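You operate a simulated robot arm through the tools that you are given. There is no shell and no other tool. Be economical: measure what you need, move in short steps, check, and stop when the job is done.

You are at the controls of a simulated two-armed robot. One attempt, no reset.

## Task
Take the teal towel from the basin side of the work table and lay it out flat on the door side of the work table.

Only the result counts: the job must be done as asked and must still hold three seconds after the hand-in. Knocking over, shifting, dropping, spilling or breaking anything else fails it. Flat cloth is picked up by pressing the open fingertips on it (5 to 10 N) and closing them slowly along it; thin cloth reads only 2 to 8 mm in the jaws.

## Robot
Two 6-joint arms with two-finger parallel grippers on one trunk, on a base that drives. Base frame: it is fixed to the floor where the robot stands at the start and does not move with it; the origin is under the middle of the robot, x ahead of it, y to its left, z up; the surface under the hand at the start is at about z = 0.78. Units: m, degrees, N and s.
The left shoulder is at the start at [-0.107, 0.177, 0.71], the right one opposite. With the tool pointing down near the work surface each hand reaches from about 0.1 to 0.68 m from the robot's upright axis, wherever it stands, measured 20 degrees to its own side. Places, roughly: door side of the work table [1, 0.5, 0.8]; teal towel [0.5, 0.1, 0.8]. Payload 1.57 kg a hand.
The tool frame of a hand sits at the grasp point between the pads (the TCP): z along the fingers, y along the line on which they close. The tips reach 0.03 m beyond it. Largest opening 0.08 m; finger width 0.017, thickness 0.012; the body of the gripper, 0.04 by 0.082 m, starts 0.08 m behind the TCP.
Orientation is that of the tool frame in the base frame, as [roll, pitch, yaw] about the fixed x, y, z axes, in that order (R = Rz(yaw) Ry(pitch) Rx(roll)). With the fingers straight down and closing along the base's y, the tool's x points along the base's -x, its y along +y and its z along -z.

## Interface
- The arms move only by the tool arm_command. It takes "left_commands", "right_commands" or both (then of equal length, played together; a hand with none holds still); each is a list of rows, each a list of 7 numbers: the shift along the base's x, y, z in units of 40 mm (1.0 is 40 mm), then the turn, a rotation vector about the base's x, y, z in units of 5 degrees (1.0 is 5 degrees), then the gripper command, from -1 (fully open) to 1 (shut), values between in proportion. In form: [[tx, ty, tz, wx, wy, wz, gripper], ...]. A call has 1 to 20 rows; each row shifts and turns the commanded pose from where the row before left it. A call with a number of a shift or a turn outside -1 to 1 is refused whole. A row lasts 0.2 s, in which the tool goes at most 0.05 m and 8.6 degrees; a call with a longer step from one row to the next is refused whole, and so is a gripper value outside its range. A pose out of reach is approached as far as the arm can. The call stops where the force on the tool passes 40 N (or 10 N more than at its start, if that is more) or the arm is blocked; 0.2 s more then pass. Each finger travels about 0.072 m/s and halts on what it meets, pressing with about 36 N; the grip force reading is that of the motor and also rises with nothing between the fingers. The clock runs only during rows and for 0.2 s after the last one: add rows that do not move to give the fingers time. It gives the time, the measured TCP pose, the force on the tool (base axes), the opening and the grip force at its end, in the units of the frame above (readings bear some noise), with the torque about the TCP (base axes, N m) and any sound that the robot's microphone picked up.
- Cameras (640 x 400 px; columns grow to the right, rows downward): "scene" is now at [0.0395, 0.0267, 1.4277]; the picture's right is [0.36, -0.93, 0.00], its down [-0.72, -0.28, -0.64] and it looks along [0.59, 0.23, -0.77] (base axes); focal length 269 px, centre (320, 200). "left" rides on the left gripper at [0.072, 0.007, -0.122] in its tool frame; the picture's right is [-0.09, 1.00, 0.00], its down [-0.84, -0.08, -0.54] and it looks along [-0.54, -0.05, 0.84] (tool axes); focal length 238 px, centre (320, 200). "right" rides on the right gripper at [0.072, -0.007, -0.122] in its tool frame; the picture's right is [0.09, 1.00, 0.00], its down [-0.84, 0.08, -0.54] and it looks along [-0.54, 0.05, 0.84] (tool axes); focal length 238 px, centre (320, 200).
- snapshot(camera): a new picture of that camera. No time passes.
- move_column(by): slides the trunk up (or, below 0, down) by that many m; the arms and the scene camera ride with it, the base frame stays. It gives what a move gives, with no picture.
- steer(legs): drives the robot by 1 to 6 legs, each [ahead, left, turn to the left] in m, m and degrees, along the robot's own axes; the way and the turn of a leg run together, so that a leg with both is an arc; at most 1.5 m and 180 degrees a leg. The arms and the cameras ride along, it lands a little off, and it stops where it bumps. It gives what a move gives.
- pan_tilt(pan, tilt): turns the head with the scene camera to pan (to the left, within 143 degrees either way) and tilt (down, from -29 to 69), counted from straight ahead of the robot. It gives what a move gives.
- measure_at(camera, pixels): for up to 12 pixels [column, row] of the newest picture of that camera ("zoom" is the newest enlarged one), the place [x, y, z] in the base frame of the surface seen there, good to about 0.002 m. No time passes.
- close_up(camera, box): a new picture of the part [left, top, right, bottom] of that camera's present view, enlarged. No time passes.
- finish_job(): hands the job in; it is judged then, once.

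Go step by step. Measure first, check grasps and placings, and put right what went wrong. The budget is 80 turns and 78 pictures, counting those below and the enlarged ones. Unless the task says otherwise, let go and move clear before handing in, and close with one line.

The tools are called after ">>>" by a JSON object that holds its "fn" and its "kwargs". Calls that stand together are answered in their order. arm_command: Moves the arms, as the interface text tells. Its arguments: {"type":"object","properties":{"left_commands":{"type":"array"},"right_commands":{"type":"array"}},"required":[]} The other tools are called the same way: move_column (by) slides the trunk up or down; steer (legs) drives the base; pan_tilt (pan, tilt) turns the head that bears the scene camera; snapshot (camera) takes a picture; measure_at (camera, pixels) gives the place of the surface under pixels of a picture; close_up (camera, box) takes an enlarged picture of a part of a camera's view; finish_job () hands the job in.

At the start:

```text
clock: 0.0
left_position: [0.4393, 0.3499, 1.0955]
left_orientation: [180.0, 0.1, -180.0]
left_contact_force: [0.3, 0.4, 0.1]
left_torque: [0.0, 0.01, 0.03]
left_width: 0.0798
left_grasp_force: 0.1
right_position: [0.4533, -0.1034, 1.012]
right_orientation: [179.9, -0.1, 179.9]
right_contact_force: [0.2, -0.3, 0.3]
right_torque: [-0.03, 0.01, 0.01]
right_width: 0.08
right_grasp_force: 0.1
trunk travel left (down, up): [-0.15, 0.178]
robot x, y, heading: [0.0045, 0.0003, -0.1]
head pan, tilt: [21.3, 50.3]
```

scene: 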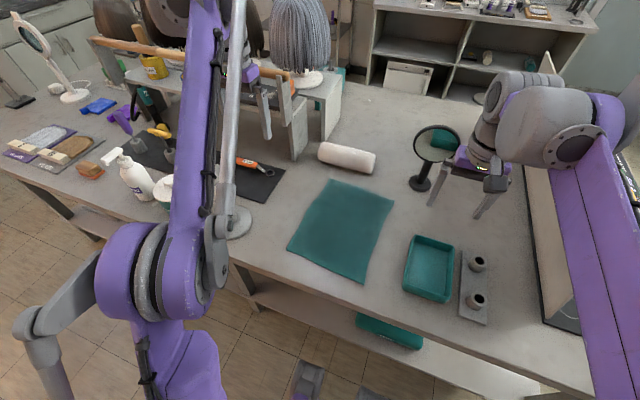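
right: 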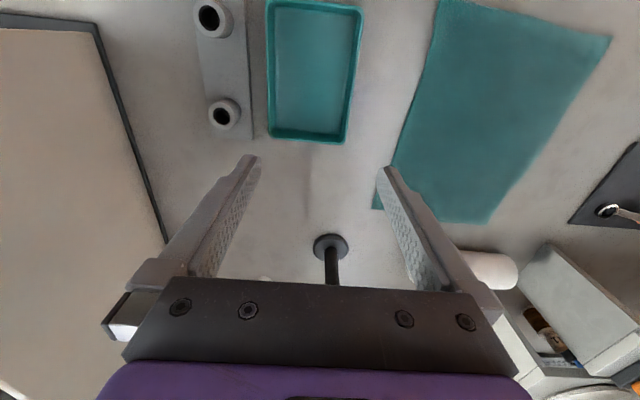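
left: 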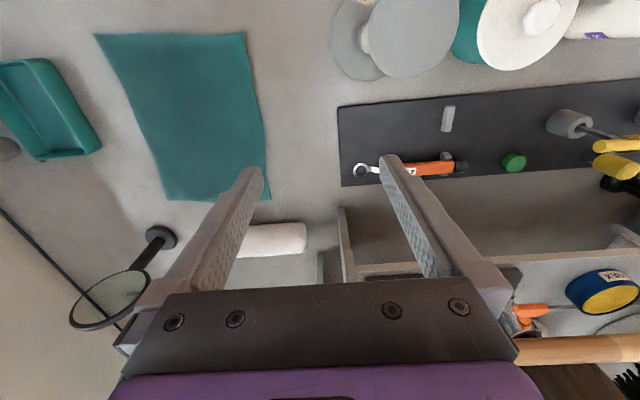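

The towel lies flat in the scene view with corners near (329,180), (394,200), (363,283), (288,248). I'll measure it and its surroundings, then look toward the door side.

>>> {"fn": "measure_at", "kwargs": {"camera": "scene", "pixels": [[330, 182], [392, 200], [363, 281], [290, 248], [342, 230], [347, 157], [408, 290], [250, 245], [270, 190], [420, 130], [400, 100], [350, 120]]}}

>>> {"fn": "pan_tilt", "kwargs": {"pan": 15, "tilt": 30}}

>>> {"fn": "snapshot", "kwargs": {"camera": "scene"}}

```text
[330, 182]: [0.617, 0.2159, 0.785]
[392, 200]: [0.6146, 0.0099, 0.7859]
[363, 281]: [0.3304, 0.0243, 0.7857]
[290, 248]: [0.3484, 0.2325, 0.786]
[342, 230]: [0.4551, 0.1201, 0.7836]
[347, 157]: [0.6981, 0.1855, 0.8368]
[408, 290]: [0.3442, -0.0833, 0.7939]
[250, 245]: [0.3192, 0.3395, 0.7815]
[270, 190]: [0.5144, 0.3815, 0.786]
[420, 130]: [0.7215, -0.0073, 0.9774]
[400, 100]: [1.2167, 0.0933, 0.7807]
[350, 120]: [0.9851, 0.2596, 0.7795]
```

```text
clock: 0.8
left_position: [0.4391, 0.3499, 1.0942]
left_orientation: [180.0, 0.0, 180.0]
left_contact_force: [0.2, -0.1, -0.4]
left_torque: [0.0, 0.03, -0.03]
left_width: 0.0799
left_grasp_force: 0.2
right_position: [0.454, -0.1033, 1.0129]
right_orientation: [-180.0, 0.1, 180.0]
right_contact_force: [-0.7, 0.9, 1.0]
right_torque: [0.01, 0.0, 0.0]
right_width: 0.0801
right_grasp_force: 0.0
trunk travel left (down, up): [-0.15, 0.178]
robot x, y, heading: [0.0017, -0.0013, 0.0]
head pan, tilt: [15.0, 30.0]
```

```text
74 pictures are left
```

scene: 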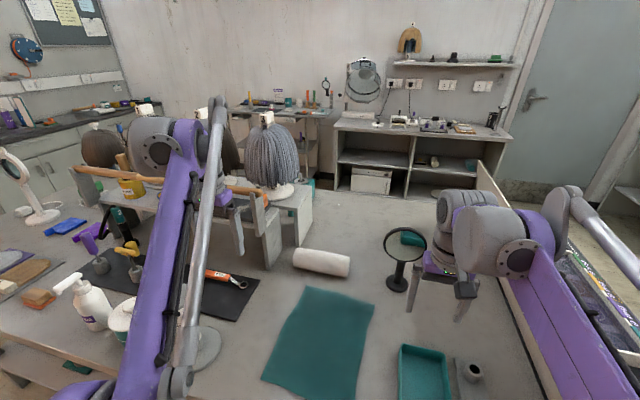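

The far half of the table, around (370,225), is open; a riser with wig heads stands left of it. I'll measure the table's edges and the riser to understand where the door side is.

>>> {"fn": "measure_at", "kwargs": {"camera": "scene", "pixels": [[360, 193], [330, 195], [410, 205], [302, 235], [265, 265], [380, 230], [340, 225], [320, 250], [305, 185], [350, 265], [400, 285], [480, 185]]}}

>>> {"fn": "close_up", "kwargs": {"camera": "scene", "box": [60, 90, 440, 330]}}

>>> {"fn": "pan_tilt", "kwargs": {"pan": 60, "tilt": 35}}

>>> {"fn": "snapshot", "kwargs": {"camera": "scene"}}

```text
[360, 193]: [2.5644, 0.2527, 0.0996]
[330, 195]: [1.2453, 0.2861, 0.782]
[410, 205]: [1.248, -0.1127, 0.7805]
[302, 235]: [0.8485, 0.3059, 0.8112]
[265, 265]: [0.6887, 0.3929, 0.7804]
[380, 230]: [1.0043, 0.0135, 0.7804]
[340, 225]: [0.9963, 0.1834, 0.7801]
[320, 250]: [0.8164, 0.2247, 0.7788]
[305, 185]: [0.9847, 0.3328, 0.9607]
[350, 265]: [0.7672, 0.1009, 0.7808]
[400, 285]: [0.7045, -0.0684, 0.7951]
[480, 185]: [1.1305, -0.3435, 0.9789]
```

```text
1.67 times, centred on (250, 210) of scene
```

zoom: 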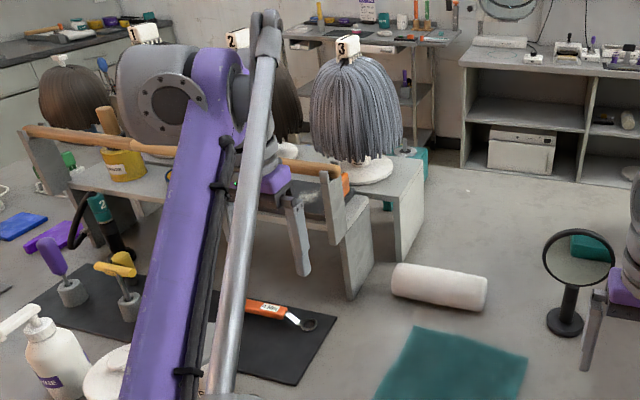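

```text
clock: 2.0
left_position: [0.4398, 0.3491, 1.095]
left_orientation: [-180.0, 0.1, -179.9]
left_contact_force: [0.7, 0.0, -0.2]
left_torque: [-0.02, 0.02, -0.01]
left_width: 0.0799
left_grasp_force: 0.0
right_position: [0.454, -0.1033, 1.0131]
right_orientation: [179.9, 0.1, -180.0]
right_contact_force: [-0.7, 0.9, -0.5]
right_torque: [0.0, 0.04, 0.0]
right_width: 0.0799
right_grasp_force: 0.0
trunk travel left (down, up): [-0.15, 0.178]
robot x, y, heading: [-0.0012, 0.0012, 0.2]
head pan, tilt: [60.0, 35.0]
```

```text
72 pictures are left
```

scene: 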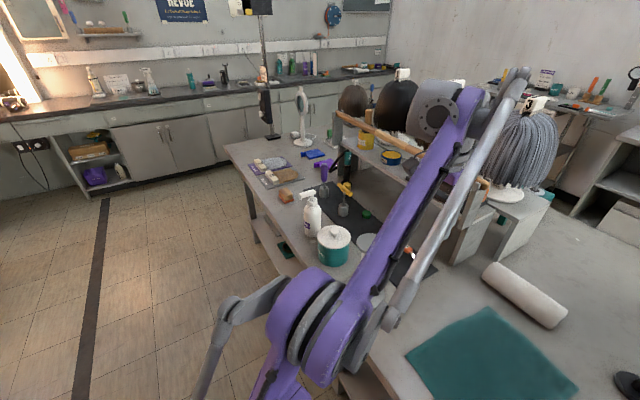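

The table runs long in y (to about y=1.5), its far edge at x≈1.25, and the riser divides the near (basin) and far (door) halves. I'll look to the right to check for a driving route around the table's end.

>>> {"fn": "pan_tilt", "kwargs": {"pan": -35, "tilt": 35}}

>>> {"fn": "snapshot", "kwargs": {"camera": "scene"}}

>>> {"fn": "pan_tilt", "kwargs": {"pan": -90, "tilt": 35}}

>>> {"fn": "snapshot", "kwargs": {"camera": "scene"}}

```text
clock: 3.7
left_position: [0.4406, 0.3503, 1.0945]
left_orientation: [180.0, 0.1, 180.0]
left_contact_force: [0.3, -0.1, -0.3]
left_torque: [0.01, -0.01, 0.0]
left_width: 0.0802
left_grasp_force: 0.1
right_position: [0.4533, -0.102, 1.0112]
right_orientation: [-180.0, 0.0, 180.0]
right_contact_force: [-0.2, 0.3, -0.7]
right_torque: [0.0, -0.03, 0.02]
right_width: 0.0801
right_grasp_force: 0.1
trunk travel left (down, up): [-0.15, 0.178]
robot x, y, heading: [0.0007, -0.0015, -0.0]
head pan, tilt: [-35.0, 35.0]
```

```text
71 pictures are left
```

scene: 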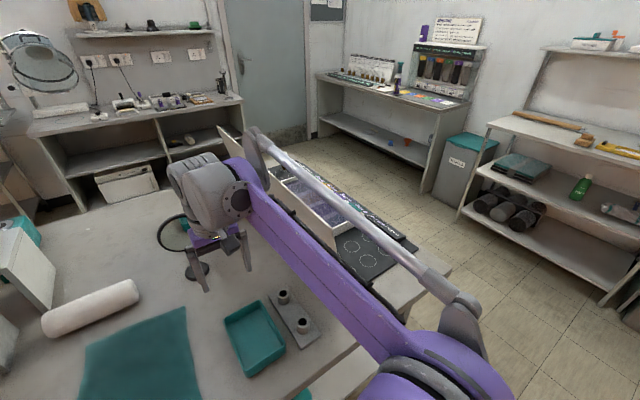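

```text
clock: 4.9
left_position: [0.4392, 0.3491, 1.0943]
left_orientation: [180.0, 0.1, 180.0]
left_contact_force: [0.1, -0.2, -0.7]
left_torque: [0.01, -0.02, 0.01]
left_width: 0.0801
left_grasp_force: 0.0
right_position: [0.4539, -0.1034, 1.0117]
right_orientation: [-180.0, 0.0, 179.9]
right_contact_force: [0.1, -0.4, -0.8]
right_torque: [-0.02, 0.02, -0.01]
right_width: 0.0799
right_grasp_force: 0.1
trunk travel left (down, up): [-0.15, 0.178]
robot x, y, heading: [0.0041, 0.0019, 0.2]
head pan, tilt: [-90.0, 35.0]
```

```text
70 pictures are left
```

scene: 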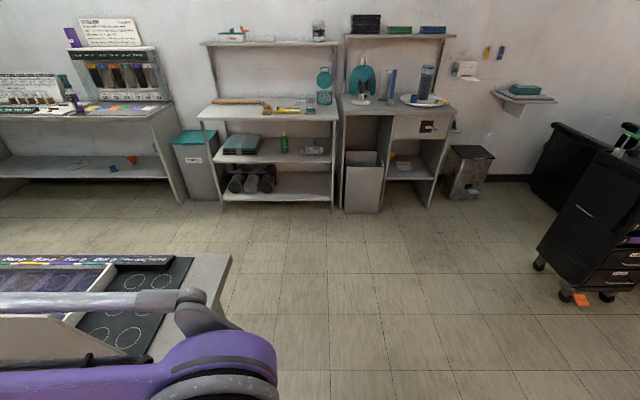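

The table's right end is near (225,255), with clear floor beyond it. I'll measure the table end, the floor, and the far benches in both views.

>>> {"fn": "measure_at", "kwargs": {"camera": "scene", "pixels": [[228, 258], [185, 360], [300, 240], [215, 200], [120, 205], [400, 330]]}}

>>> {"fn": "pan_tilt", "kwargs": {"pan": -35, "tilt": 35}}

>>> {"fn": "close_up", "kwargs": {"camera": "scene", "box": [0, 80, 500, 392]}}

>>> {"fn": "measure_at", "kwargs": {"camera": "scene", "pixels": [[115, 188], [200, 168], [90, 213], [20, 220], [345, 255], [220, 128], [40, 255], [270, 345], [318, 150], [425, 190], [65, 300], [450, 268]]}}

```text
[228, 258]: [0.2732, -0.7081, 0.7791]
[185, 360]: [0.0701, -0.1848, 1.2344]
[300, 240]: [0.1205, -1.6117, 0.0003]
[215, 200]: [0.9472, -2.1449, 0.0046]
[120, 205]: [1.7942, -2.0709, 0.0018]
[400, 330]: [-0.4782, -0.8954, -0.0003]
```

```text
clock: 6.2
left_position: [0.4391, 0.3503, 1.0941]
left_orientation: [180.0, 0.1, -180.0]
left_contact_force: [1.1, 0.6, 0.0]
left_torque: [0.01, 0.01, 0.01]
left_width: 0.0801
left_grasp_force: 0.2
right_position: [0.4548, -0.1033, 1.0127]
right_orientation: [180.0, 0.0, 179.9]
right_contact_force: [1.0, -0.8, -0.1]
right_torque: [0.0, 0.0, -0.01]
right_width: 0.0799
right_grasp_force: 0.0
trunk travel left (down, up): [-0.15, 0.178]
robot x, y, heading: [0.0033, -0.0005, -0.1]
head pan, tilt: [-35.0, 35.0]
```

```text
1.28 times, centred on (250, 236) of scene
```

zoom: 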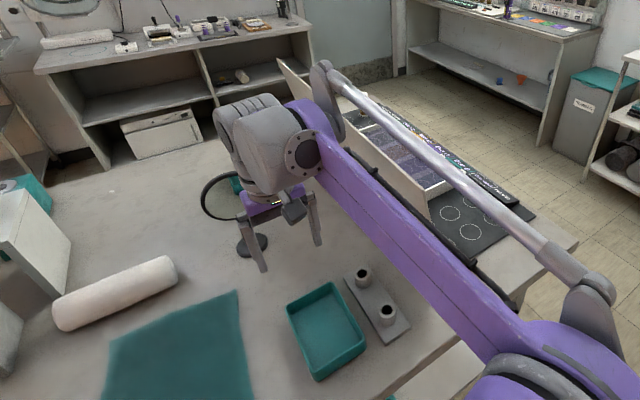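

```text
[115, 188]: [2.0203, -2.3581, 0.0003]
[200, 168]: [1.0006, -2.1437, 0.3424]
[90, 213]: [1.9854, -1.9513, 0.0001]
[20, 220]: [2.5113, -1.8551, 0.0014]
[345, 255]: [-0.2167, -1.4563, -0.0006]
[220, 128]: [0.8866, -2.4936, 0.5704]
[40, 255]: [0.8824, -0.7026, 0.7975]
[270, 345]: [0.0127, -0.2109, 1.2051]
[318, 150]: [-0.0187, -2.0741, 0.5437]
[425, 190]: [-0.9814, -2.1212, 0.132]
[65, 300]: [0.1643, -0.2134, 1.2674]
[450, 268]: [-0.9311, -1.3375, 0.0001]
```

The measurements used the older snapshot, so I'll measure on the new zoom: the cabinet front, the far table edge, and objects on the far half.

>>> {"fn": "measure_at", "kwargs": {"camera": "zoom", "pixels": [[120, 170], [215, 105], [252, 243], [235, 185], [155, 150], [40, 205], [285, 75], [400, 130], [520, 150], [200, 210], [160, 195], [110, 225]]}}

```text
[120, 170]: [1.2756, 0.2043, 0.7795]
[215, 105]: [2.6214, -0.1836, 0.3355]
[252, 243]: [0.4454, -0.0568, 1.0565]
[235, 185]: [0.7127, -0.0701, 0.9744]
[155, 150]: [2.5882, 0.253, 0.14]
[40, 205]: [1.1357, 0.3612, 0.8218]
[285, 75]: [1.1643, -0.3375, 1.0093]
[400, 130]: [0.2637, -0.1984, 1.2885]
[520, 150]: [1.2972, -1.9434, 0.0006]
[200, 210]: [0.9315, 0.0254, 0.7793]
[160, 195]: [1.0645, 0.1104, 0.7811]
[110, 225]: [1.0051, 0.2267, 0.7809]
```

The free stretch of the door half is x≈0.9–1.27, y≈-0.05–0.28, and the robot can drive round the right end (y=-0.71). I'll grip the towel's near edge with both hands. First I'll hover both hands over its near corners.

>>> {"fn": "arm_command", "kwargs": {"left_commands": [[-0.24, -0.453, -0.734, 0, 0, 0, -1], [-0.24, -0.453, -0.734, 0, 0, 0, -1], [-0.24, -0.453, -0.734, 0, 0, 0, -1], [-0.24, -0.453, -0.734, 0, 0, 0, -1], [-0.24, -0.453, -0.734, 0, 0, 0, -0.2], [-0.24, -0.453, -0.734, 0, 0, 0, -0.2], [-0.24, -0.453, -0.734, 0, 0, 0, -0.2], [-0.24, -0.453, -0.734, 0, 0, 0, -0.2]], "right_commands": [[-0.319, 0.478, -0.475, 0, 0, 0, -1], [-0.319, 0.478, -0.475, 0, 0, 0, -1], [-0.319, 0.478, -0.475, 0, 0, 0, -1], [-0.319, 0.478, -0.475, 0, 0, 0, -1], [-0.319, 0.478, -0.475, 0, 0, 0, -0.2], [-0.319, 0.478, -0.475, 0, 0, 0, -0.2], [-0.319, 0.478, -0.475, 0, 0, 0, -0.2], [-0.319, 0.478, -0.475, 0, 0, 0, -0.2]]}}

>>> {"fn": "pan_tilt", "kwargs": {"pan": 15, "tilt": 62}}

>>> {"fn": "snapshot", "kwargs": {"camera": "scene"}}

>>> {"fn": "snapshot", "kwargs": {"camera": "left"}}

>>> {"fn": "snapshot", "kwargs": {"camera": "right"}}

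```text
clock: 8.0
left_position: [0.3632, 0.208, 0.8597]
left_orientation: [180.0, 0.1, 179.9]
left_contact_force: [0.2, -0.4, -0.2]
left_torque: [0.01, 0.0, 0.01]
left_width: 0.0478
left_grasp_force: 0.1
right_position: [0.3516, 0.0498, 0.8604]
right_orientation: [179.9, -0.1, -180.0]
right_contact_force: [-0.1, 0.8, -0.7]
right_torque: [0.03, 0.05, 0.0]
right_width: 0.0479
right_grasp_force: 0.1
trunk travel left (down, up): [-0.15, 0.178]
robot x, y, heading: [-0.0026, 0.0012, 0.1]
head pan, tilt: [-35.0, 35.0]
```

```text
clock: 9.1
left_position: [0.3635, 0.2073, 0.8604]
left_orientation: [-180.0, 0.2, 180.0]
left_contact_force: [0.7, -0.4, 0.0]
left_torque: [0.0, -0.01, -0.02]
left_width: 0.0477
left_grasp_force: 0.1
right_position: [0.3519, 0.0479, 0.8599]
right_orientation: [180.0, -0.1, 180.0]
right_contact_force: [1.0, 0.9, -0.2]
right_torque: [0.0, 0.02, 0.01]
right_width: 0.048
right_grasp_force: 0.0
trunk travel left (down, up): [-0.15, 0.178]
robot x, y, heading: [-0.0009, 0.0035, -0.1]
head pan, tilt: [15.0, 62.0]
```

```text
68 pictures are left
```

scene: 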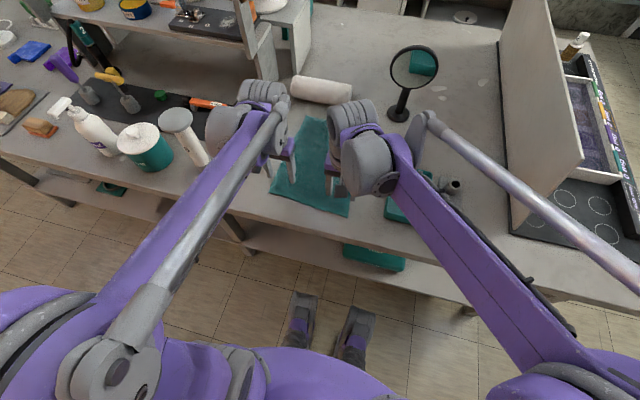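

```text
67 pictures are left
```

left: 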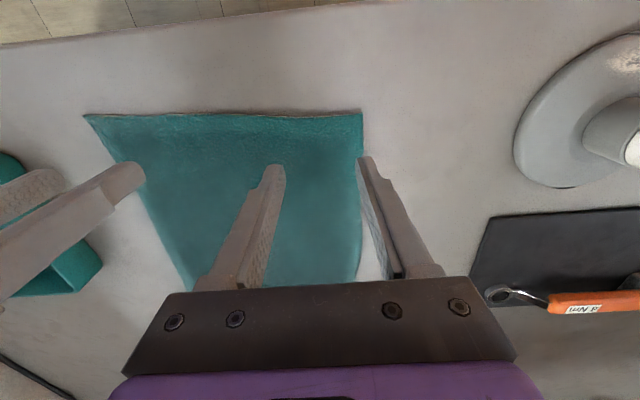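

```text
66 pictures are left
```

right: 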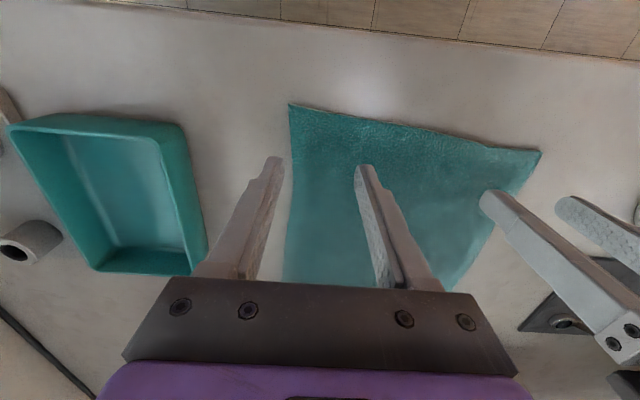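

Both hands are over the near edge; the outer fingers look close to the towel's side borders. I'll measure the corners at (362,115) in left and (291,105) in right.

>>> {"fn": "measure_at", "kwargs": {"camera": "left", "pixels": [[360, 117], [360, 150], [250, 116], [90, 118], [300, 60], [540, 160]]}}

>>> {"fn": "measure_at", "kwargs": {"camera": "right", "pixels": [[293, 107], [292, 150], [400, 130], [530, 153], [180, 130]]}}

```text
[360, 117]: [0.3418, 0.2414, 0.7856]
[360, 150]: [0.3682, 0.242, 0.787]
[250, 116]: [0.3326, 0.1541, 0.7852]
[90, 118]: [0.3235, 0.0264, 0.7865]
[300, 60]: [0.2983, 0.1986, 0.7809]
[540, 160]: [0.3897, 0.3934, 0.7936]
```

```text
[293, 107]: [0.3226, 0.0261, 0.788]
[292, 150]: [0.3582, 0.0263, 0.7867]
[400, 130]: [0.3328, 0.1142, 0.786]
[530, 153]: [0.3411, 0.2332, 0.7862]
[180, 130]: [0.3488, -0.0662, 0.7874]
```

Corners are at (0.342,0.242) and (0.322,0.025). I'll shift each hand a little inward and toward the edge, then descend to just above the cloth.

>>> {"fn": "arm_command", "kwargs": {"left_commands": [[-0.16, -0.1, 0, 0, 0, 0, -0.2], [0, 0, -0.5, 0, 0, 0, -0.2], [0, 0, -0.5, 0, 0, 0, -0.2], [0, 0, -0.1, 0, 0, 0, -0.2], [0, 0, -0.05, 0, 0, 0, -0.2]], "right_commands": [[-0.2, 0.28, 0, 0, 0, 0, -0.2], [0, 0, -0.5, 0, 0, 0, -0.2], [0, 0, -0.5, 0, 0, 0, -0.2], [0, 0, -0.1, 0, 0, 0, -0.2], [0, 0, -0.05, 0, 0, 0, -0.2]]}}

```text
clock: 10.3
left_position: [0.3557, 0.2012, 0.814]
left_orientation: [180.0, 0.1, -180.0]
left_contact_force: [0.8, 2.0, 6.3]
left_torque: [0.06, 0.01, 0.02]
left_width: 0.048
left_grasp_force: 0.1
right_position: [0.3432, 0.0601, 0.8133]
right_orientation: [-180.0, 0.0, -179.9]
right_contact_force: [0.0, 0.5, 1.5]
right_torque: [-0.03, -0.04, -0.02]
right_width: 0.0479
right_grasp_force: 0.0
trunk travel left (down, up): [-0.15, 0.178]
robot x, y, heading: [-0.0012, -0.0016, 0.2]
head pan, tilt: [15.0, 62.0]
```

Left is pressing 6 N, right only 1.5 N. I'll lower the right by about 1.5 mm and close both slowly.

>>> {"fn": "arm_command", "kwargs": {"left_commands": [[0, 0, 0, 0, 0, 0, -0.2], [0, 0, 0, 0, 0, 0, -0.1], [0, 0, 0, 0, 0, 0, 0], [0, 0, 0, 0, 0, 0, 0.1], [0, 0, 0, 0, 0, 0, 0.2], [0, 0, 0, 0, 0, 0, 0.3], [0, 0, 0, 0, 0, 0, 0.4], [0, 0, 0, 0, 0, 0, 0.5], [0, 0, 0, 0, 0, 0, 0.6], [0, 0, 0, 0, 0, 0, 0.7], [0, 0, 0, 0, 0, 0, 0.8], [0, 0, 0, 0, 0, 0, 0.9], [0, 0, 0, 0, 0, 0, 1], [0, 0, 0, 0, 0, 0, 1]], "right_commands": [[0, 0, -0.04, 0, 0, 0, -0.2], [0, 0, 0, 0, 0, 0, -0.1], [0, 0, 0, 0, 0, 0, 0], [0, 0, 0, 0, 0, 0, 0.1], [0, 0, 0, 0, 0, 0, 0.2], [0, 0, 0, 0, 0, 0, 0.3], [0, 0, 0, 0, 0, 0, 0.4], [0, 0, 0, 0, 0, 0, 0.5], [0, 0, 0, 0, 0, 0, 0.6], [0, 0, 0, 0, 0, 0, 0.7], [0, 0, 0, 0, 0, 0, 0.8], [0, 0, 0, 0, 0, 0, 0.9], [0, 0, 0, 0, 0, 0, 1], [0, 0, 0, 0, 0, 0, 1]]}}

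>>> {"fn": "snapshot", "kwargs": {"camera": "left"}}

>>> {"fn": "snapshot", "kwargs": {"camera": "right"}}

```text
clock: 13.3
left_position: [0.3562, 0.2011, 0.8129]
left_orientation: [-179.8, 0.0, -179.9]
left_contact_force: [-1.6, -10.5, 6.4]
left_torque: [-0.28, 0.02, 0.01]
left_width: 0.0044
left_grasp_force: 24.9
right_position: [0.3427, 0.0609, 0.8133]
right_orientation: [180.0, 0.0, -180.0]
right_contact_force: [1.2, 8.7, 6.4]
right_torque: [0.29, -0.01, 0.02]
right_width: 0.0072
right_grasp_force: 26.7
trunk travel left (down, up): [-0.15, 0.178]
robot x, y, heading: [0.0019, 0.0023, -0.1]
head pan, tilt: [15.0, 62.0]
```

```text
65 pictures are left
```

left: 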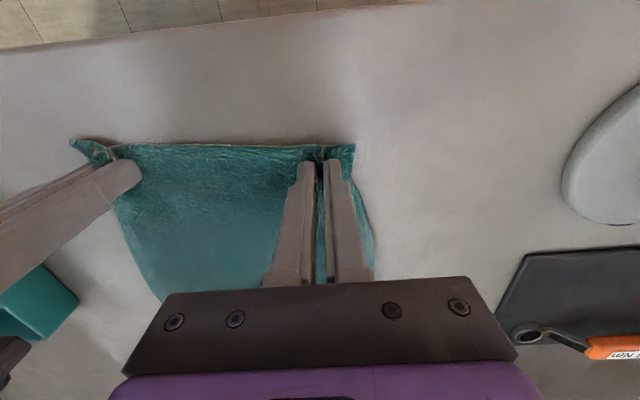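

```text
64 pictures are left
```

right: 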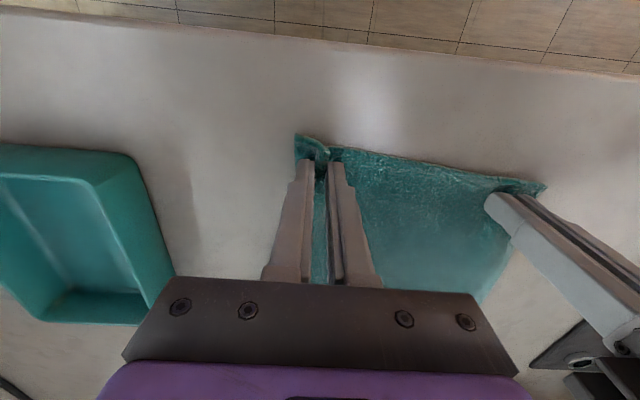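

Both hands hold cloth (4.4 mm and 7.2 mm), with the cloth taut between them (±10 N in y). I'll ease the hands 6 mm toward each other and lift straight up.

>>> {"fn": "arm_command", "kwargs": {"left_commands": [[0, -0.15, 0.1, 0, 0, 0, 1], [0, -0.02, 0.4, 0, 0, 0, 1], [0, 0, 0.7, 0, 0, 0, 1], [0, 0, 0.8, 0, 0, 0, 1], [0, 0, 0.8, 0, 0, 0, 1], [0, 0, 0.8, 0, 0, 0, 1], [0, 0, 0.8, 0, 0, 0, 1], [0, 0, 0.8, 0, 0, 0, 1], [0, 0, 0.8, 0, 0, 0, 1], [0, 0, 0.8, 0, 0, 0, 1], [0, 0, 0.8, 0, 0, 0, 1], [0, 0, 0.4, 0, 0, 0, 1]], "right_commands": [[0, 0.15, 0.1, 0, 0, 0, 1], [0, 0.02, 0.4, 0, 0, 0, 1], [0, 0, 0.7, 0, 0, 0, 1], [0, 0, 0.8, 0, 0, 0, 1], [0, 0, 0.8, 0, 0, 0, 1], [0, 0, 0.8, 0, 0, 0, 1], [0, 0, 0.8, 0, 0, 0, 1], [0, 0, 0.8, 0, 0, 0, 1], [0, 0, 0.8, 0, 0, 0, 1], [0, 0, 0.8, 0, 0, 0, 1], [0, 0, 0.8, 0, 0, 0, 1], [0, 0, 0.4, 0, 0, 0, 1]]}}

>>> {"fn": "snapshot", "kwargs": {"camera": "scene"}}

>>> {"fn": "snapshot", "kwargs": {"camera": "left"}}

```text
clock: 15.9
left_position: [0.3562, 0.195, 1.1336]
left_orientation: [-179.9, 0.1, -179.9]
left_contact_force: [-0.8, 1.1, 0.1]
left_torque: [0.02, 0.0, -0.01]
left_width: 0.0041
left_grasp_force: 24.9
right_position: [0.3441, 0.0691, 1.1335]
right_orientation: [-180.0, 0.0, -180.0]
right_contact_force: [0.5, 0.2, -1.0]
right_torque: [0.0, 0.02, 0.0]
right_width: 0.0057
right_grasp_force: 25.8
trunk travel left (down, up): [-0.15, 0.178]
robot x, y, heading: [-0.0001, -0.0021, 0.0]
head pan, tilt: [15.0, 62.0]
```

```text
63 pictures are left
```

scene: 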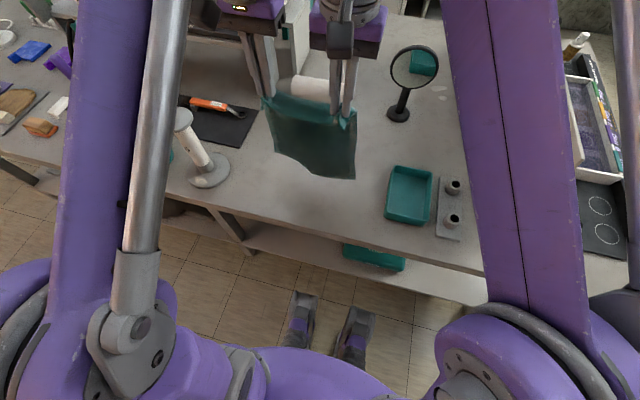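

```text
62 pictures are left
```

left: 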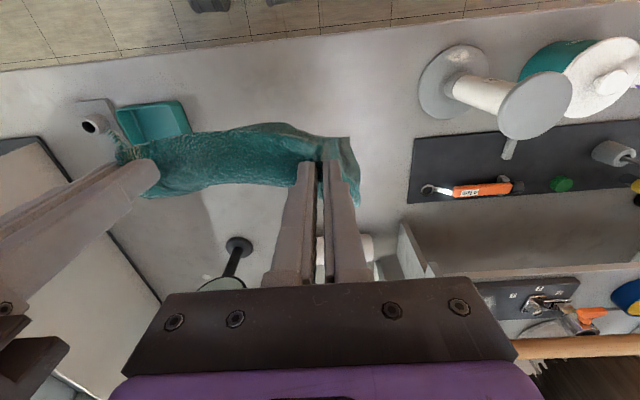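

The towel hangs freely from both hands, its bottom above the table. I'll back off and slide right past the table's end, then look.

>>> {"fn": "steer", "kwargs": {"legs": [[-0.45, 0, 0], [0, -1.4, 0]]}}

>>> {"fn": "pan_tilt", "kwargs": {"pan": 0, "tilt": 30}}

>>> {"fn": "snapshot", "kwargs": {"camera": "scene"}}

```text
clock: 30.6
left_position: [-0.1015, -1.1909, 1.1341]
left_orientation: [179.9, 0.1, 179.7]
left_contact_force: [0.2, 0.2, -0.1]
left_torque: [0.0, 0.0, -0.01]
left_width: 0.0039
left_grasp_force: 24.9
right_position: [-0.1149, -1.3168, 1.1344]
right_orientation: [179.9, -0.1, 179.7]
right_contact_force: [0.0, -0.1, -0.2]
right_torque: [0.03, -0.01, -0.02]
right_width: 0.006
right_grasp_force: 25.8
trunk travel left (down, up): [-0.15, 0.178]
robot x, y, heading: [-0.4577, -1.3834, -0.3]
head pan, tilt: [15.0, 62.0]
```

```text
clock: 31.5
left_position: [-0.1023, -1.1902, 1.1346]
left_orientation: [180.0, 0.2, 179.7]
left_contact_force: [0.5, -0.5, -0.3]
left_torque: [0.03, 0.01, 0.01]
left_width: 0.0039
left_grasp_force: 24.8
right_position: [-0.1135, -1.3174, 1.1348]
right_orientation: [-180.0, 0.0, 179.7]
right_contact_force: [0.9, -1.1, 0.2]
right_torque: [-0.01, 0.0, 0.03]
right_width: 0.006
right_grasp_force: 26.2
trunk travel left (down, up): [-0.15, 0.178]
robot x, y, heading: [-0.4562, -1.3795, -0.2]
head pan, tilt: [0.0, 30.0]
```

```text
61 pictures are left
```

scene: 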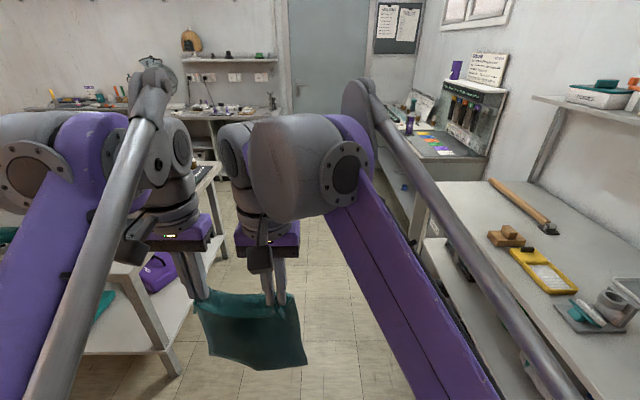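

The aisle ahead is clear between the table end and the right-hand benches. I'll measure the side limits before driving through.

>>> {"fn": "measure_at", "kwargs": {"camera": "scene", "pixels": [[428, 195], [490, 380], [430, 240], [412, 160], [335, 120], [262, 120], [215, 165], [180, 370], [300, 160], [500, 290]]}}

```text
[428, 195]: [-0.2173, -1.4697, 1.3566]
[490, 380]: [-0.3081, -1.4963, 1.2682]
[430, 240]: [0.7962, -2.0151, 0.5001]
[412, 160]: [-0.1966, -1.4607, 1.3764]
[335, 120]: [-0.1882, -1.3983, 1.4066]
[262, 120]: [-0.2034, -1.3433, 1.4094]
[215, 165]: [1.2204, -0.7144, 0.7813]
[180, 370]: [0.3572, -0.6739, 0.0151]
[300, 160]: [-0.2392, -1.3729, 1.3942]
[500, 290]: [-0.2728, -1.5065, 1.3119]
```

The aisle runs from y=-0.71 to about -2.0, and I'm centred in it. I'll drive ahead to x≈1.9 and turn around.

>>> {"fn": "steer", "kwargs": {"legs": [[1.5, 0, 0], [0.86, 0, 0], [0, 0, 180]]}}

>>> {"fn": "pan_tilt", "kwargs": {"pan": -40, "tilt": 35}}

>>> {"fn": "snapshot", "kwargs": {"camera": "scene"}}

>>> {"fn": "pan_tilt", "kwargs": {"pan": -100, "tilt": 35}}

>>> {"fn": "snapshot", "kwargs": {"camera": "scene"}}

```text
clock: 50.4
left_position: [1.5298, -1.6106, 1.1339]
left_orientation: [-179.9, 0.1, -5.1]
left_contact_force: [-0.2, -0.2, 0.0]
left_torque: [-0.01, 0.0, -0.04]
left_width: 0.0037
left_grasp_force: 25.1
right_position: [1.5534, -1.4863, 1.1351]
right_orientation: [-180.0, 0.0, -5.1]
right_contact_force: [-1.2, -0.3, -0.2]
right_torque: [-0.01, -0.01, -0.08]
right_width: 0.0046
right_grasp_force: 25.3
trunk travel left (down, up): [-0.15, 0.178]
robot x, y, heading: [1.9001, -1.4509, 175.0]
head pan, tilt: [0.0, 30.0]
```

```text
clock: 51.5
left_position: [1.5302, -1.6097, 1.1341]
left_orientation: [180.0, 0.1, -5.1]
left_contact_force: [-1.4, -0.3, -0.2]
left_torque: [-0.01, -0.01, -0.08]
left_width: 0.0038
left_grasp_force: 24.5
right_position: [1.5522, -1.487, 1.1336]
right_orientation: [180.0, 0.0, -5.1]
right_contact_force: [-0.1, -0.3, 0.1]
right_torque: [0.0, 0.0, -0.09]
right_width: 0.0043
right_grasp_force: 24.9
trunk travel left (down, up): [-0.15, 0.178]
robot x, y, heading: [1.8996, -1.4469, 174.9]
head pan, tilt: [-40.0, 35.0]
```

```text
60 pictures are left
```

scene: 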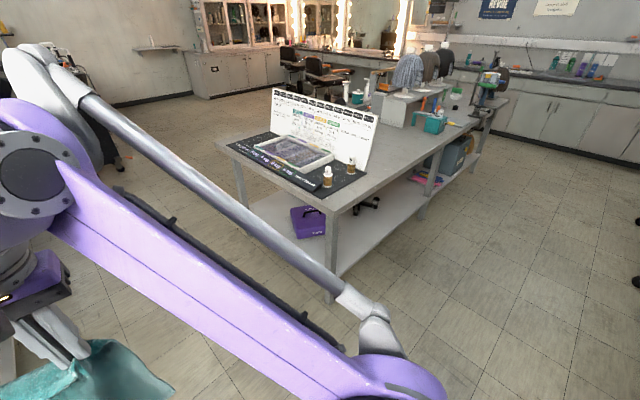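

```text
clock: 52.8
left_position: [1.5293, -1.6103, 1.1339]
left_orientation: [-180.0, 0.2, -5.1]
left_contact_force: [0.1, 0.4, -0.6]
left_torque: [-0.02, 0.01, -0.08]
left_width: 0.0036
left_grasp_force: 24.3
right_position: [1.5527, -1.4866, 1.1332]
right_orientation: [-180.0, 0.0, -5.2]
right_contact_force: [0.4, 0.6, -0.9]
right_torque: [0.02, -0.03, -0.09]
right_width: 0.0045
right_grasp_force: 24.9
trunk travel left (down, up): [-0.15, 0.178]
robot x, y, heading: [1.8979, -1.448, 175.2]
head pan, tilt: [-100.0, 35.0]
```

```text
59 pictures are left
```

scene: 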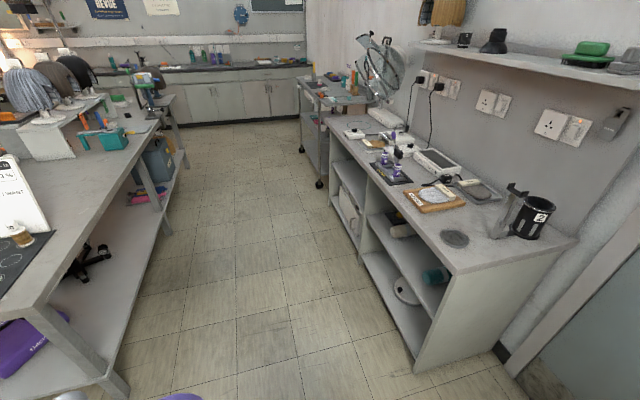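

The corridor between the table and the wall bench is clear, and the door is on this side, which confirms the target half. I'll measure corridor edges and the table surface here.

>>> {"fn": "measure_at", "kwargs": {"camera": "scene", "pixels": [[412, 370], [362, 262], [335, 205], [45, 300], [110, 185], [155, 128], [75, 205], [100, 140], [45, 150], [318, 185]]}}

>>> {"fn": "steer", "kwargs": {"legs": [[0, 0, 5]]}}

```text
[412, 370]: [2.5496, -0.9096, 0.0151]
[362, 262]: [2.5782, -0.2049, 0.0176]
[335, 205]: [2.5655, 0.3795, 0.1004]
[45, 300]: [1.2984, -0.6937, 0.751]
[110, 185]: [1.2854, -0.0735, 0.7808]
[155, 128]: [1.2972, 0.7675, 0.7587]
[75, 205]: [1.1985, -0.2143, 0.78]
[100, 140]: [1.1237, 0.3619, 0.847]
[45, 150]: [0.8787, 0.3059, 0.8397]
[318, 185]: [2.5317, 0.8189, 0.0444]
```

```text
clock: 53.6
left_position: [1.5448, -1.6429, 1.1347]
left_orientation: [180.0, 0.1, -0.2]
left_contact_force: [0.2, -0.2, 0.2]
left_torque: [0.02, 0.01, -0.07]
left_width: 0.0037
left_grasp_force: 24.3
right_position: [1.5577, -1.517, 1.1334]
right_orientation: [180.0, 0.0, -0.1]
right_contact_force: [0.4, 0.2, 0.4]
right_torque: [-0.03, 0.01, -0.08]
right_width: 0.0045
right_grasp_force: 25.0
trunk travel left (down, up): [-0.15, 0.178]
robot x, y, heading: [1.9038, -1.4488, 179.7]
head pan, tilt: [-100.0, 35.0]
```

The table edge here is at x≈1.297 and the riser begins at y≈0.305. I'll strafe to robot y≈0.2 (hands around y≈0.07) and look at the landing spot.

>>> {"fn": "steer", "kwargs": {"legs": [[0, -1.5, 0], [0, -0.15, 0]]}}

>>> {"fn": "pan_tilt", "kwargs": {"pan": 10, "tilt": 45}}

>>> {"fn": "snapshot", "kwargs": {"camera": "scene"}}

>>> {"fn": "snapshot", "kwargs": {"camera": "right"}}

```text
clock: 68.9
left_position: [1.5509, 0.0547, 1.1327]
left_orientation: [180.0, 0.1, -0.2]
left_contact_force: [0.0, 0.4, 0.2]
left_torque: [-0.03, 0.0, -0.08]
left_width: 0.0036
left_grasp_force: 24.4
right_position: [1.5634, 0.1798, 1.1341]
right_orientation: [179.9, 0.0, -0.2]
right_contact_force: [0.1, 0.6, 0.5]
right_torque: [-0.01, 0.01, -0.04]
right_width: 0.0043
right_grasp_force: 25.0
trunk travel left (down, up): [-0.15, 0.178]
robot x, y, heading: [1.9096, 0.2453, 180.0]
head pan, tilt: [-100.0, 35.0]
```

```text
clock: 70.8
left_position: [1.5499, 0.0555, 1.1333]
left_orientation: [180.0, 0.1, -0.2]
left_contact_force: [0.8, -0.7, -0.1]
left_torque: [-0.02, 0.0, -0.04]
left_width: 0.0038
left_grasp_force: 24.6
right_position: [1.5631, 0.1805, 1.1343]
right_orientation: [-180.0, 0.0, -0.2]
right_contact_force: [-0.6, 0.0, 0.4]
right_torque: [0.0, 0.02, -0.06]
right_width: 0.0045
right_grasp_force: 25.1
trunk travel left (down, up): [-0.15, 0.178]
robot x, y, heading: [1.9086, 0.2439, 179.7]
head pan, tilt: [10.0, 45.0]
```

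```text
58 pictures are left
```

scene: 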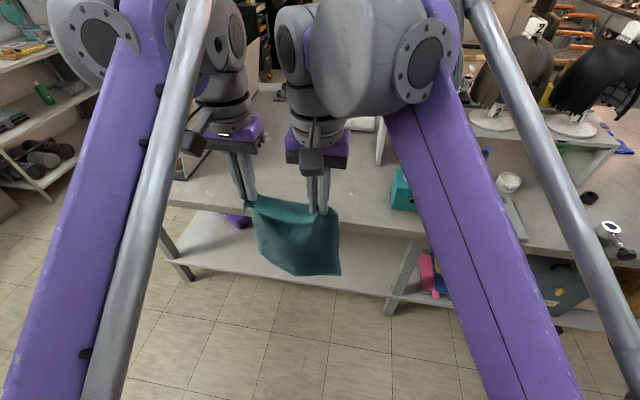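

```text
57 pictures are left
```

right: 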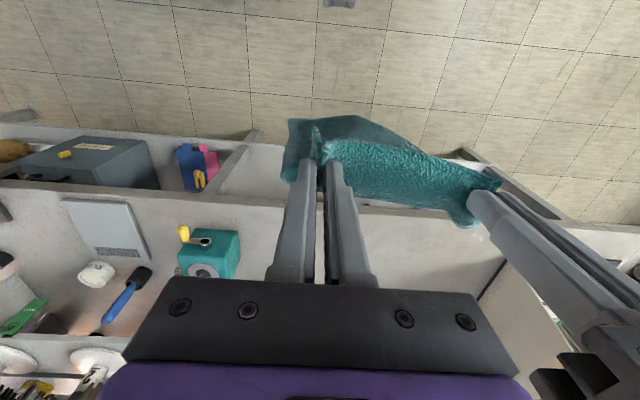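

A teal box with a yellow part sits on the table at (210,250) in the right view, beside the riser. I'll measure it and the free table surface.

>>> {"fn": "measure_at", "kwargs": {"camera": "right", "pixels": [[238, 235], [238, 270], [183, 275], [180, 230], [255, 245], [100, 225], [450, 250], [395, 235]]}}

>>> {"fn": "measure_at", "kwargs": {"camera": "scene", "pixels": [[393, 208], [395, 172], [365, 190], [365, 230], [340, 232], [380, 165], [300, 295], [360, 130], [270, 170], [190, 170]]}}

```text
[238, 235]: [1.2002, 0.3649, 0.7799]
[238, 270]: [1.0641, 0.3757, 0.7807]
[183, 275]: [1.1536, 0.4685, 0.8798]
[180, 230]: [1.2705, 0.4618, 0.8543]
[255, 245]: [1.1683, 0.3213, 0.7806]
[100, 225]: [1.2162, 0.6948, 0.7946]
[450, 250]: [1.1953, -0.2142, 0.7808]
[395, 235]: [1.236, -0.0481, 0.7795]
```

```text
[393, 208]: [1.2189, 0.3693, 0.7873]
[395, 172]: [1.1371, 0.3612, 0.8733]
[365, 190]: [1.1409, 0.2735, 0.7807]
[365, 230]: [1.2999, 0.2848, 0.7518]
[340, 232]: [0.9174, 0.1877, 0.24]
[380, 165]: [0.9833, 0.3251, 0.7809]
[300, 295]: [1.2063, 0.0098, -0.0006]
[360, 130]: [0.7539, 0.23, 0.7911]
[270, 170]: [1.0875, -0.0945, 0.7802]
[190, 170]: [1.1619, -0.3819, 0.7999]
```

The free patch is x 0.85–1.29, y -0.3–0.3, with the box at y>0.36. I'll shift 8 cm toward -y for clearance and drive up to the table, towel bottom staying above the surface.

>>> {"fn": "steer", "kwargs": {"legs": [[0, 0.08, 0], [0.3, 0, 0]]}}

>>> {"fn": "snapshot", "kwargs": {"camera": "scene"}}

>>> {"fn": "snapshot", "kwargs": {"camera": "left"}}

```text
clock: 73.7
left_position: [1.2609, -0.019, 1.1331]
left_orientation: [180.0, -0.1, -0.6]
left_contact_force: [-0.5, -0.6, 0.4]
left_torque: [0.0, -0.02, -0.06]
left_width: 0.0037
left_grasp_force: 24.7
right_position: [1.2756, 0.1071, 1.1343]
right_orientation: [-179.9, 0.0, -0.7]
right_contact_force: [0.0, 0.0, 0.0]
right_torque: [0.02, -0.01, -0.04]
right_width: 0.0043
right_grasp_force: 24.5
trunk travel left (down, up): [-0.15, 0.178]
robot x, y, heading: [1.6165, 0.1701, 179.4]
head pan, tilt: [10.0, 45.0]
```

```text
56 pictures are left
```

scene: 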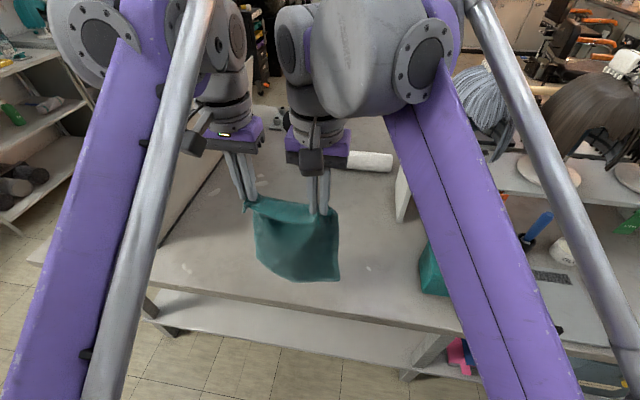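

```text
55 pictures are left
```

left: 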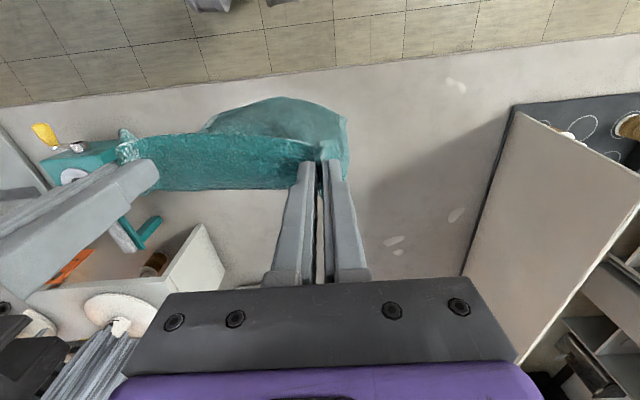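

The patch below is clear apart from flat specks. I'll extend the hands forward about 0.25 m at this height and spread them 8 mm to tauten the edge.

>>> {"fn": "arm_command", "kwargs": {"left_commands": [[-0.3, -0.1, 0, 0, 0, 0, 1], [-0.6, 0, 0, 0, 0, 0, 1], [-0.7, 0, 0, 0, 0, 0, 1], [-0.7, 0, 0, 0, 0, 0, 1], [-0.7, 0, 0, 0, 0, 0, 1], [-0.7, 0, 0, 0, 0, 0, 1], [-0.7, 0, 0, 0, 0, 0, 1], [-0.7, 0, 0, 0, 0, 0, 1], [-0.6, 0, 0, 0, 0, 0, 1], [-0.3, 0, 0, 0, 0, 0, 1], [0, 0, 0, 0, 0, 0, 1]], "right_commands": [[-0.3, 0.1, 0, 0, 0, 0, 1], [-0.6, 0, 0, 0, 0, 0, 1], [-0.7, 0, 0, 0, 0, 0, 1], [-0.7, 0, 0, 0, 0, 0, 1], [-0.7, 0, 0, 0, 0, 0, 1], [-0.7, 0, 0, 0, 0, 0, 1], [-0.7, 0, 0, 0, 0, 0, 1], [-0.7, 0, 0, 0, 0, 0, 1], [-0.6, 0, 0, 0, 0, 0, 1], [-0.3, 0, 0, 0, 0, 0, 1], [0, 0, 0, 0, 0, 0, 1]]}}

>>> {"fn": "snapshot", "kwargs": {"camera": "scene"}}

```text
clock: 76.1
left_position: [1.1691, -0.023, 1.1327]
left_orientation: [179.9, 0.1, -0.6]
left_contact_force: [0.8, 0.7, -0.2]
left_torque: [-0.01, -0.02, -0.03]
left_width: 0.0
left_grasp_force: 21.4
left hand out of reach, approached as far as the arm can: row 5, 6, 7, 8, 9, 10
right_position: [1.1459, 0.1356, 1.0724]
right_orientation: [-180.0, 0.0, -0.6]
right_contact_force: [0.1, 0.0, -0.4]
right_torque: [0.0, 0.0, -0.02]
right_width: 0.0044
right_grasp_force: 24.6
right hand out of reach, approached as far as the arm can: row 3, 4, 5, 6, 7, 8, 9, 10
trunk travel left (down, up): [-0.15, 0.178]
robot x, y, heading: [1.6187, 0.1728, 179.2]
head pan, tilt: [10.0, 45.0]
```

```text
54 pictures are left
```

scene: 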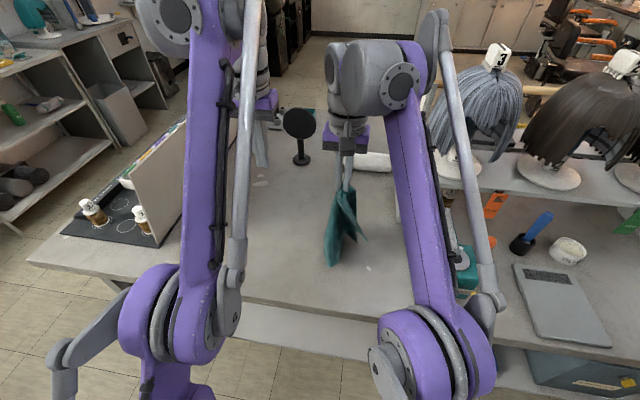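

The far pose was out of reach, so the hands diverged and the left one lost its corner (width 0); the right still holds (4.4 mm). I'll raise the trunk to gain reach at this height, then look closely.

>>> {"fn": "move_column", "kwargs": {"by": 0.15}}

>>> {"fn": "snapshot", "kwargs": {"camera": "scene"}}

>>> {"fn": "snapshot", "kwargs": {"camera": "left"}}

>>> {"fn": "snapshot", "kwargs": {"camera": "right"}}

```text
clock: 77.9
left_position: [1.1692, -0.0227, 1.2848]
left_orientation: [-180.0, 0.0, -0.5]
left_contact_force: [-0.1, 0.2, 0.3]
left_torque: [-0.01, 0.01, 0.01]
left_width: 0.0001
left_grasp_force: 21.0
right_position: [1.1468, 0.1358, 1.2222]
right_orientation: [180.0, 0.0, -0.6]
right_contact_force: [-0.4, -0.5, -0.4]
right_torque: [0.0, 0.02, -0.04]
right_width: 0.0045
right_grasp_force: 25.2
trunk travel left (down, up): [-0.3, 0.028]
robot x, y, heading: [1.6181, 0.1735, 179.3]
head pan, tilt: [10.0, 45.0]
```

```text
53 pictures are left
```

scene: 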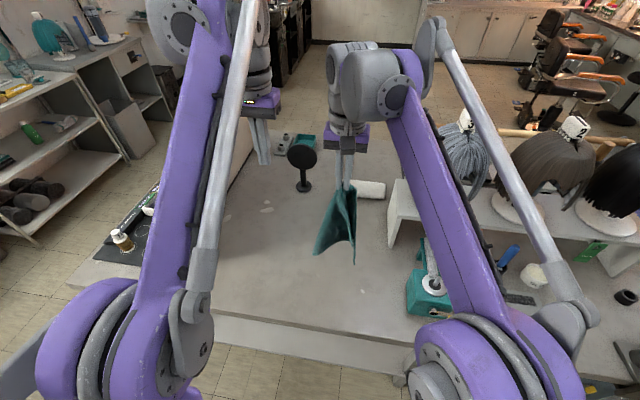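

```text
52 pictures are left
```

left: 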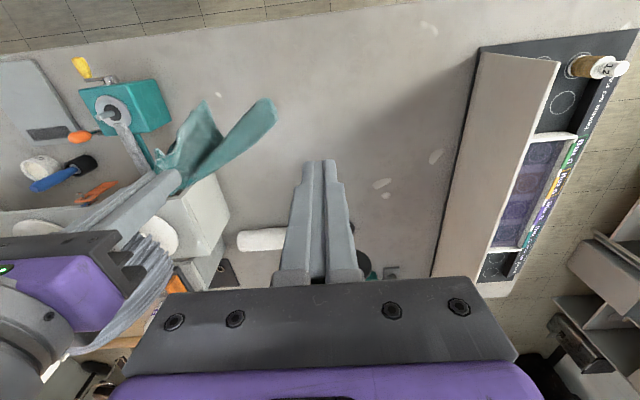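

```text
51 pictures are left
```

right: 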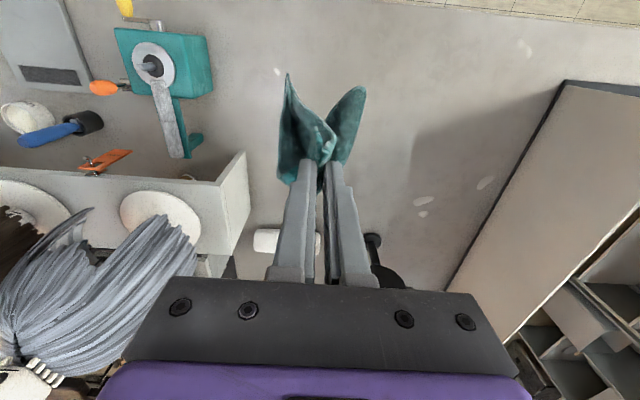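

The right hand still holds a corner, and the towel hangs with two flaps, seen at (345,110) and (290,130) in the right view. I'll measure the flaps.

>>> {"fn": "measure_at", "kwargs": {"camera": "right", "pixels": [[355, 95], [345, 120], [289, 85], [284, 170], [320, 140], [295, 130]]}}

>>> {"fn": "measure_at", "kwargs": {"camera": "left", "pixels": [[268, 108], [235, 140], [200, 112], [185, 165], [205, 150]]}}

>>> {"fn": "measure_at", "kwargs": {"camera": "scene", "pixels": [[318, 250], [354, 260], [330, 215], [350, 200]]}}

```text
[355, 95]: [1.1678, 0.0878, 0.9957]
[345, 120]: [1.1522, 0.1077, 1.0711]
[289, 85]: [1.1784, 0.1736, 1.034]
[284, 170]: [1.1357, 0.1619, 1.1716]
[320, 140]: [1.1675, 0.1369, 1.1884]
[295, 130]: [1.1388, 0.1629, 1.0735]
```

```text
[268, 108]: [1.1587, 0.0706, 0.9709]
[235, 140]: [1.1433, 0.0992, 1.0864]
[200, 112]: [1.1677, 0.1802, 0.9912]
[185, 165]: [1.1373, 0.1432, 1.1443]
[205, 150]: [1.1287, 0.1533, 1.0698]
```

```text
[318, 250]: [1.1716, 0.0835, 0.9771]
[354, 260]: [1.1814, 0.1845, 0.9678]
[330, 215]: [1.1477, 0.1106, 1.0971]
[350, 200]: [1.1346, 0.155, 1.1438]
```

Two lobes hang to z≈0.96, one toward -y and one toward +y. I'll lower them onto the table at x≈1.0 and then draw the hand back toward me, laying it as a diamond. First I'll move forward and down to just above contact and take the left hand aside, opened.

>>> {"fn": "arm_command", "kwargs": {"left_commands": [[0, -0.33, 0, 0, 0, 0, -1], [0, -0.33, 0, 0, 0, 0, -1], [0, -0.33, 0, 0, 0, 0, -1], [0, -0.33, 0, 0, 0, 0, -1], [0, -0.33, 0, 0, 0, 0, -1], [0, -0.33, 0, 0, 0, 0, -1]], "right_commands": [[-0.3, -0.15, -0.7, 0, 0, 0, 1], [-0.3, -0.15, -0.7, 0, 0, 0, 1], [-0.6, -0.15, -0.5, 0, 0, 0, 1], [-0.6, -0.15, -0.5, 0, 0, 0, 1], [-0.6, -0.15, -0.5, 0, 0, 0, 1], [-0.6, -0.15, -0.5, 0, 0, 0, 1]]}}

>>> {"fn": "snapshot", "kwargs": {"camera": "scene"}}

```text
clock: 79.3
left_position: [1.1656, -0.1015, 1.2835]
left_orientation: [179.9, 0.0, -0.6]
left_contact_force: [0.0, 0.2, -1.6]
left_torque: [-0.02, -0.05, -0.03]
left_width: 0.0798
left_grasp_force: 0.1
right_position: [1.0222, 0.0972, 1.085]
right_orientation: [179.9, -0.1, -0.6]
right_contact_force: [-0.1, 0.7, -0.8]
right_torque: [0.0, 0.0, -0.02]
right_width: 0.0045
right_grasp_force: 24.7
trunk travel left (down, up): [-0.3, 0.028]
robot x, y, heading: [1.6186, 0.1719, 179.3]
head pan, tilt: [10.0, 45.0]
```

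```text
50 pictures are left
```

scene: 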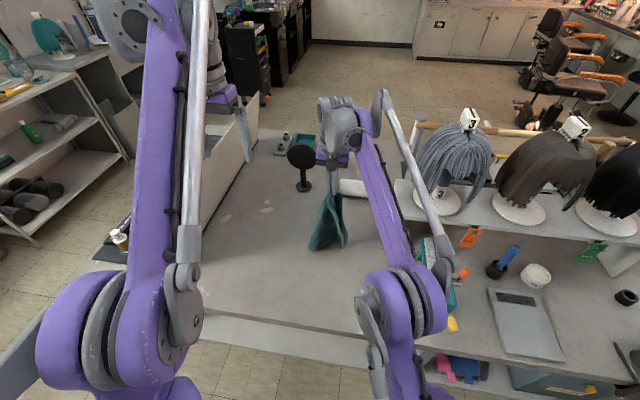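

The lobes' bottoms are now about 4 cm above the table. I'll lower them to contact and then sweep the hand in an arc back toward +x and down.

>>> {"fn": "arm_command", "kwargs": {"right_commands": [[0, 0, -0.4, 0, 0, 0, 1], [0, 0, -0.4, 0, 0, 0, 1], [0, 0, -0.4, 0, 0, 0, 1], [0.48, 0, -0.04, 0, 0, 0, 1], [0.48, 0, -0.04, 0, 0, 0, 1], [0.46, 0, -0.125, 0, 0, 0, 1], [0.46, 0, -0.125, 0, 0, 0, 1], [0.43, 0, -0.2, 0, 0, 0, 1], [0.43, 0, -0.2, 0, 0, 0, 1], [0.39, 0, -0.275, 0, 0, 0, 1], [0.39, 0, -0.275, 0, 0, 0, 1], [0.34, 0, -0.34, 0, 0, 0, 1], [0.34, 0, -0.34, 0, 0, 0, 1], [0.275, 0, -0.39, 0, 0, 0, 1], [0.275, 0, -0.39, 0, 0, 0, 1], [0.2, 0, -0.43, 0, 0, 0, 1], [0.2, 0, -0.43, 0, 0, 0, 1]]}}

>>> {"fn": "snapshot", "kwargs": {"camera": "scene"}}

>>> {"fn": "snapshot", "kwargs": {"camera": "left"}}

```text
clock: 82.9
left_position: [1.1665, -0.1018, 1.2853]
left_orientation: [180.0, 0.2, -0.6]
left_contact_force: [0.3, 0.3, -0.1]
left_torque: [0.01, -0.01, 0.05]
left_width: 0.0801
left_grasp_force: 0.1
right_position: [1.232, 0.0993, 0.8916]
right_orientation: [179.9, 0.0, -0.6]
right_contact_force: [-0.1, 0.0, 0.6]
right_torque: [-0.03, 0.0, -0.03]
right_width: 0.0044
right_grasp_force: 25.1
trunk travel left (down, up): [-0.3, 0.028]
robot x, y, heading: [1.619, 0.1729, 179.4]
head pan, tilt: [10.0, 45.0]
```

```text
49 pictures are left
```

scene: 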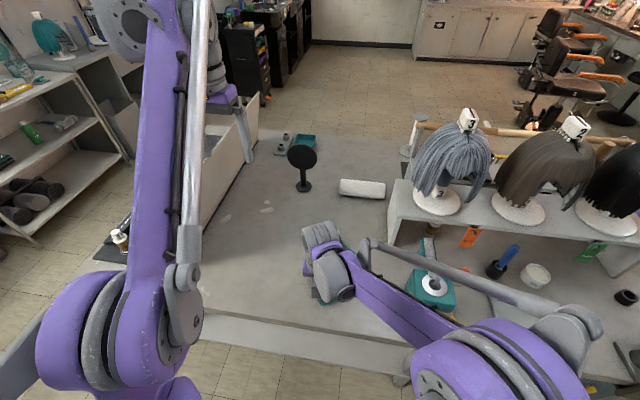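

```text
48 pictures are left
```

left: 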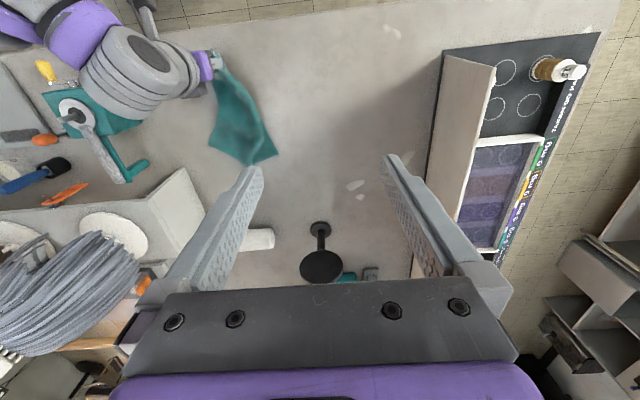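

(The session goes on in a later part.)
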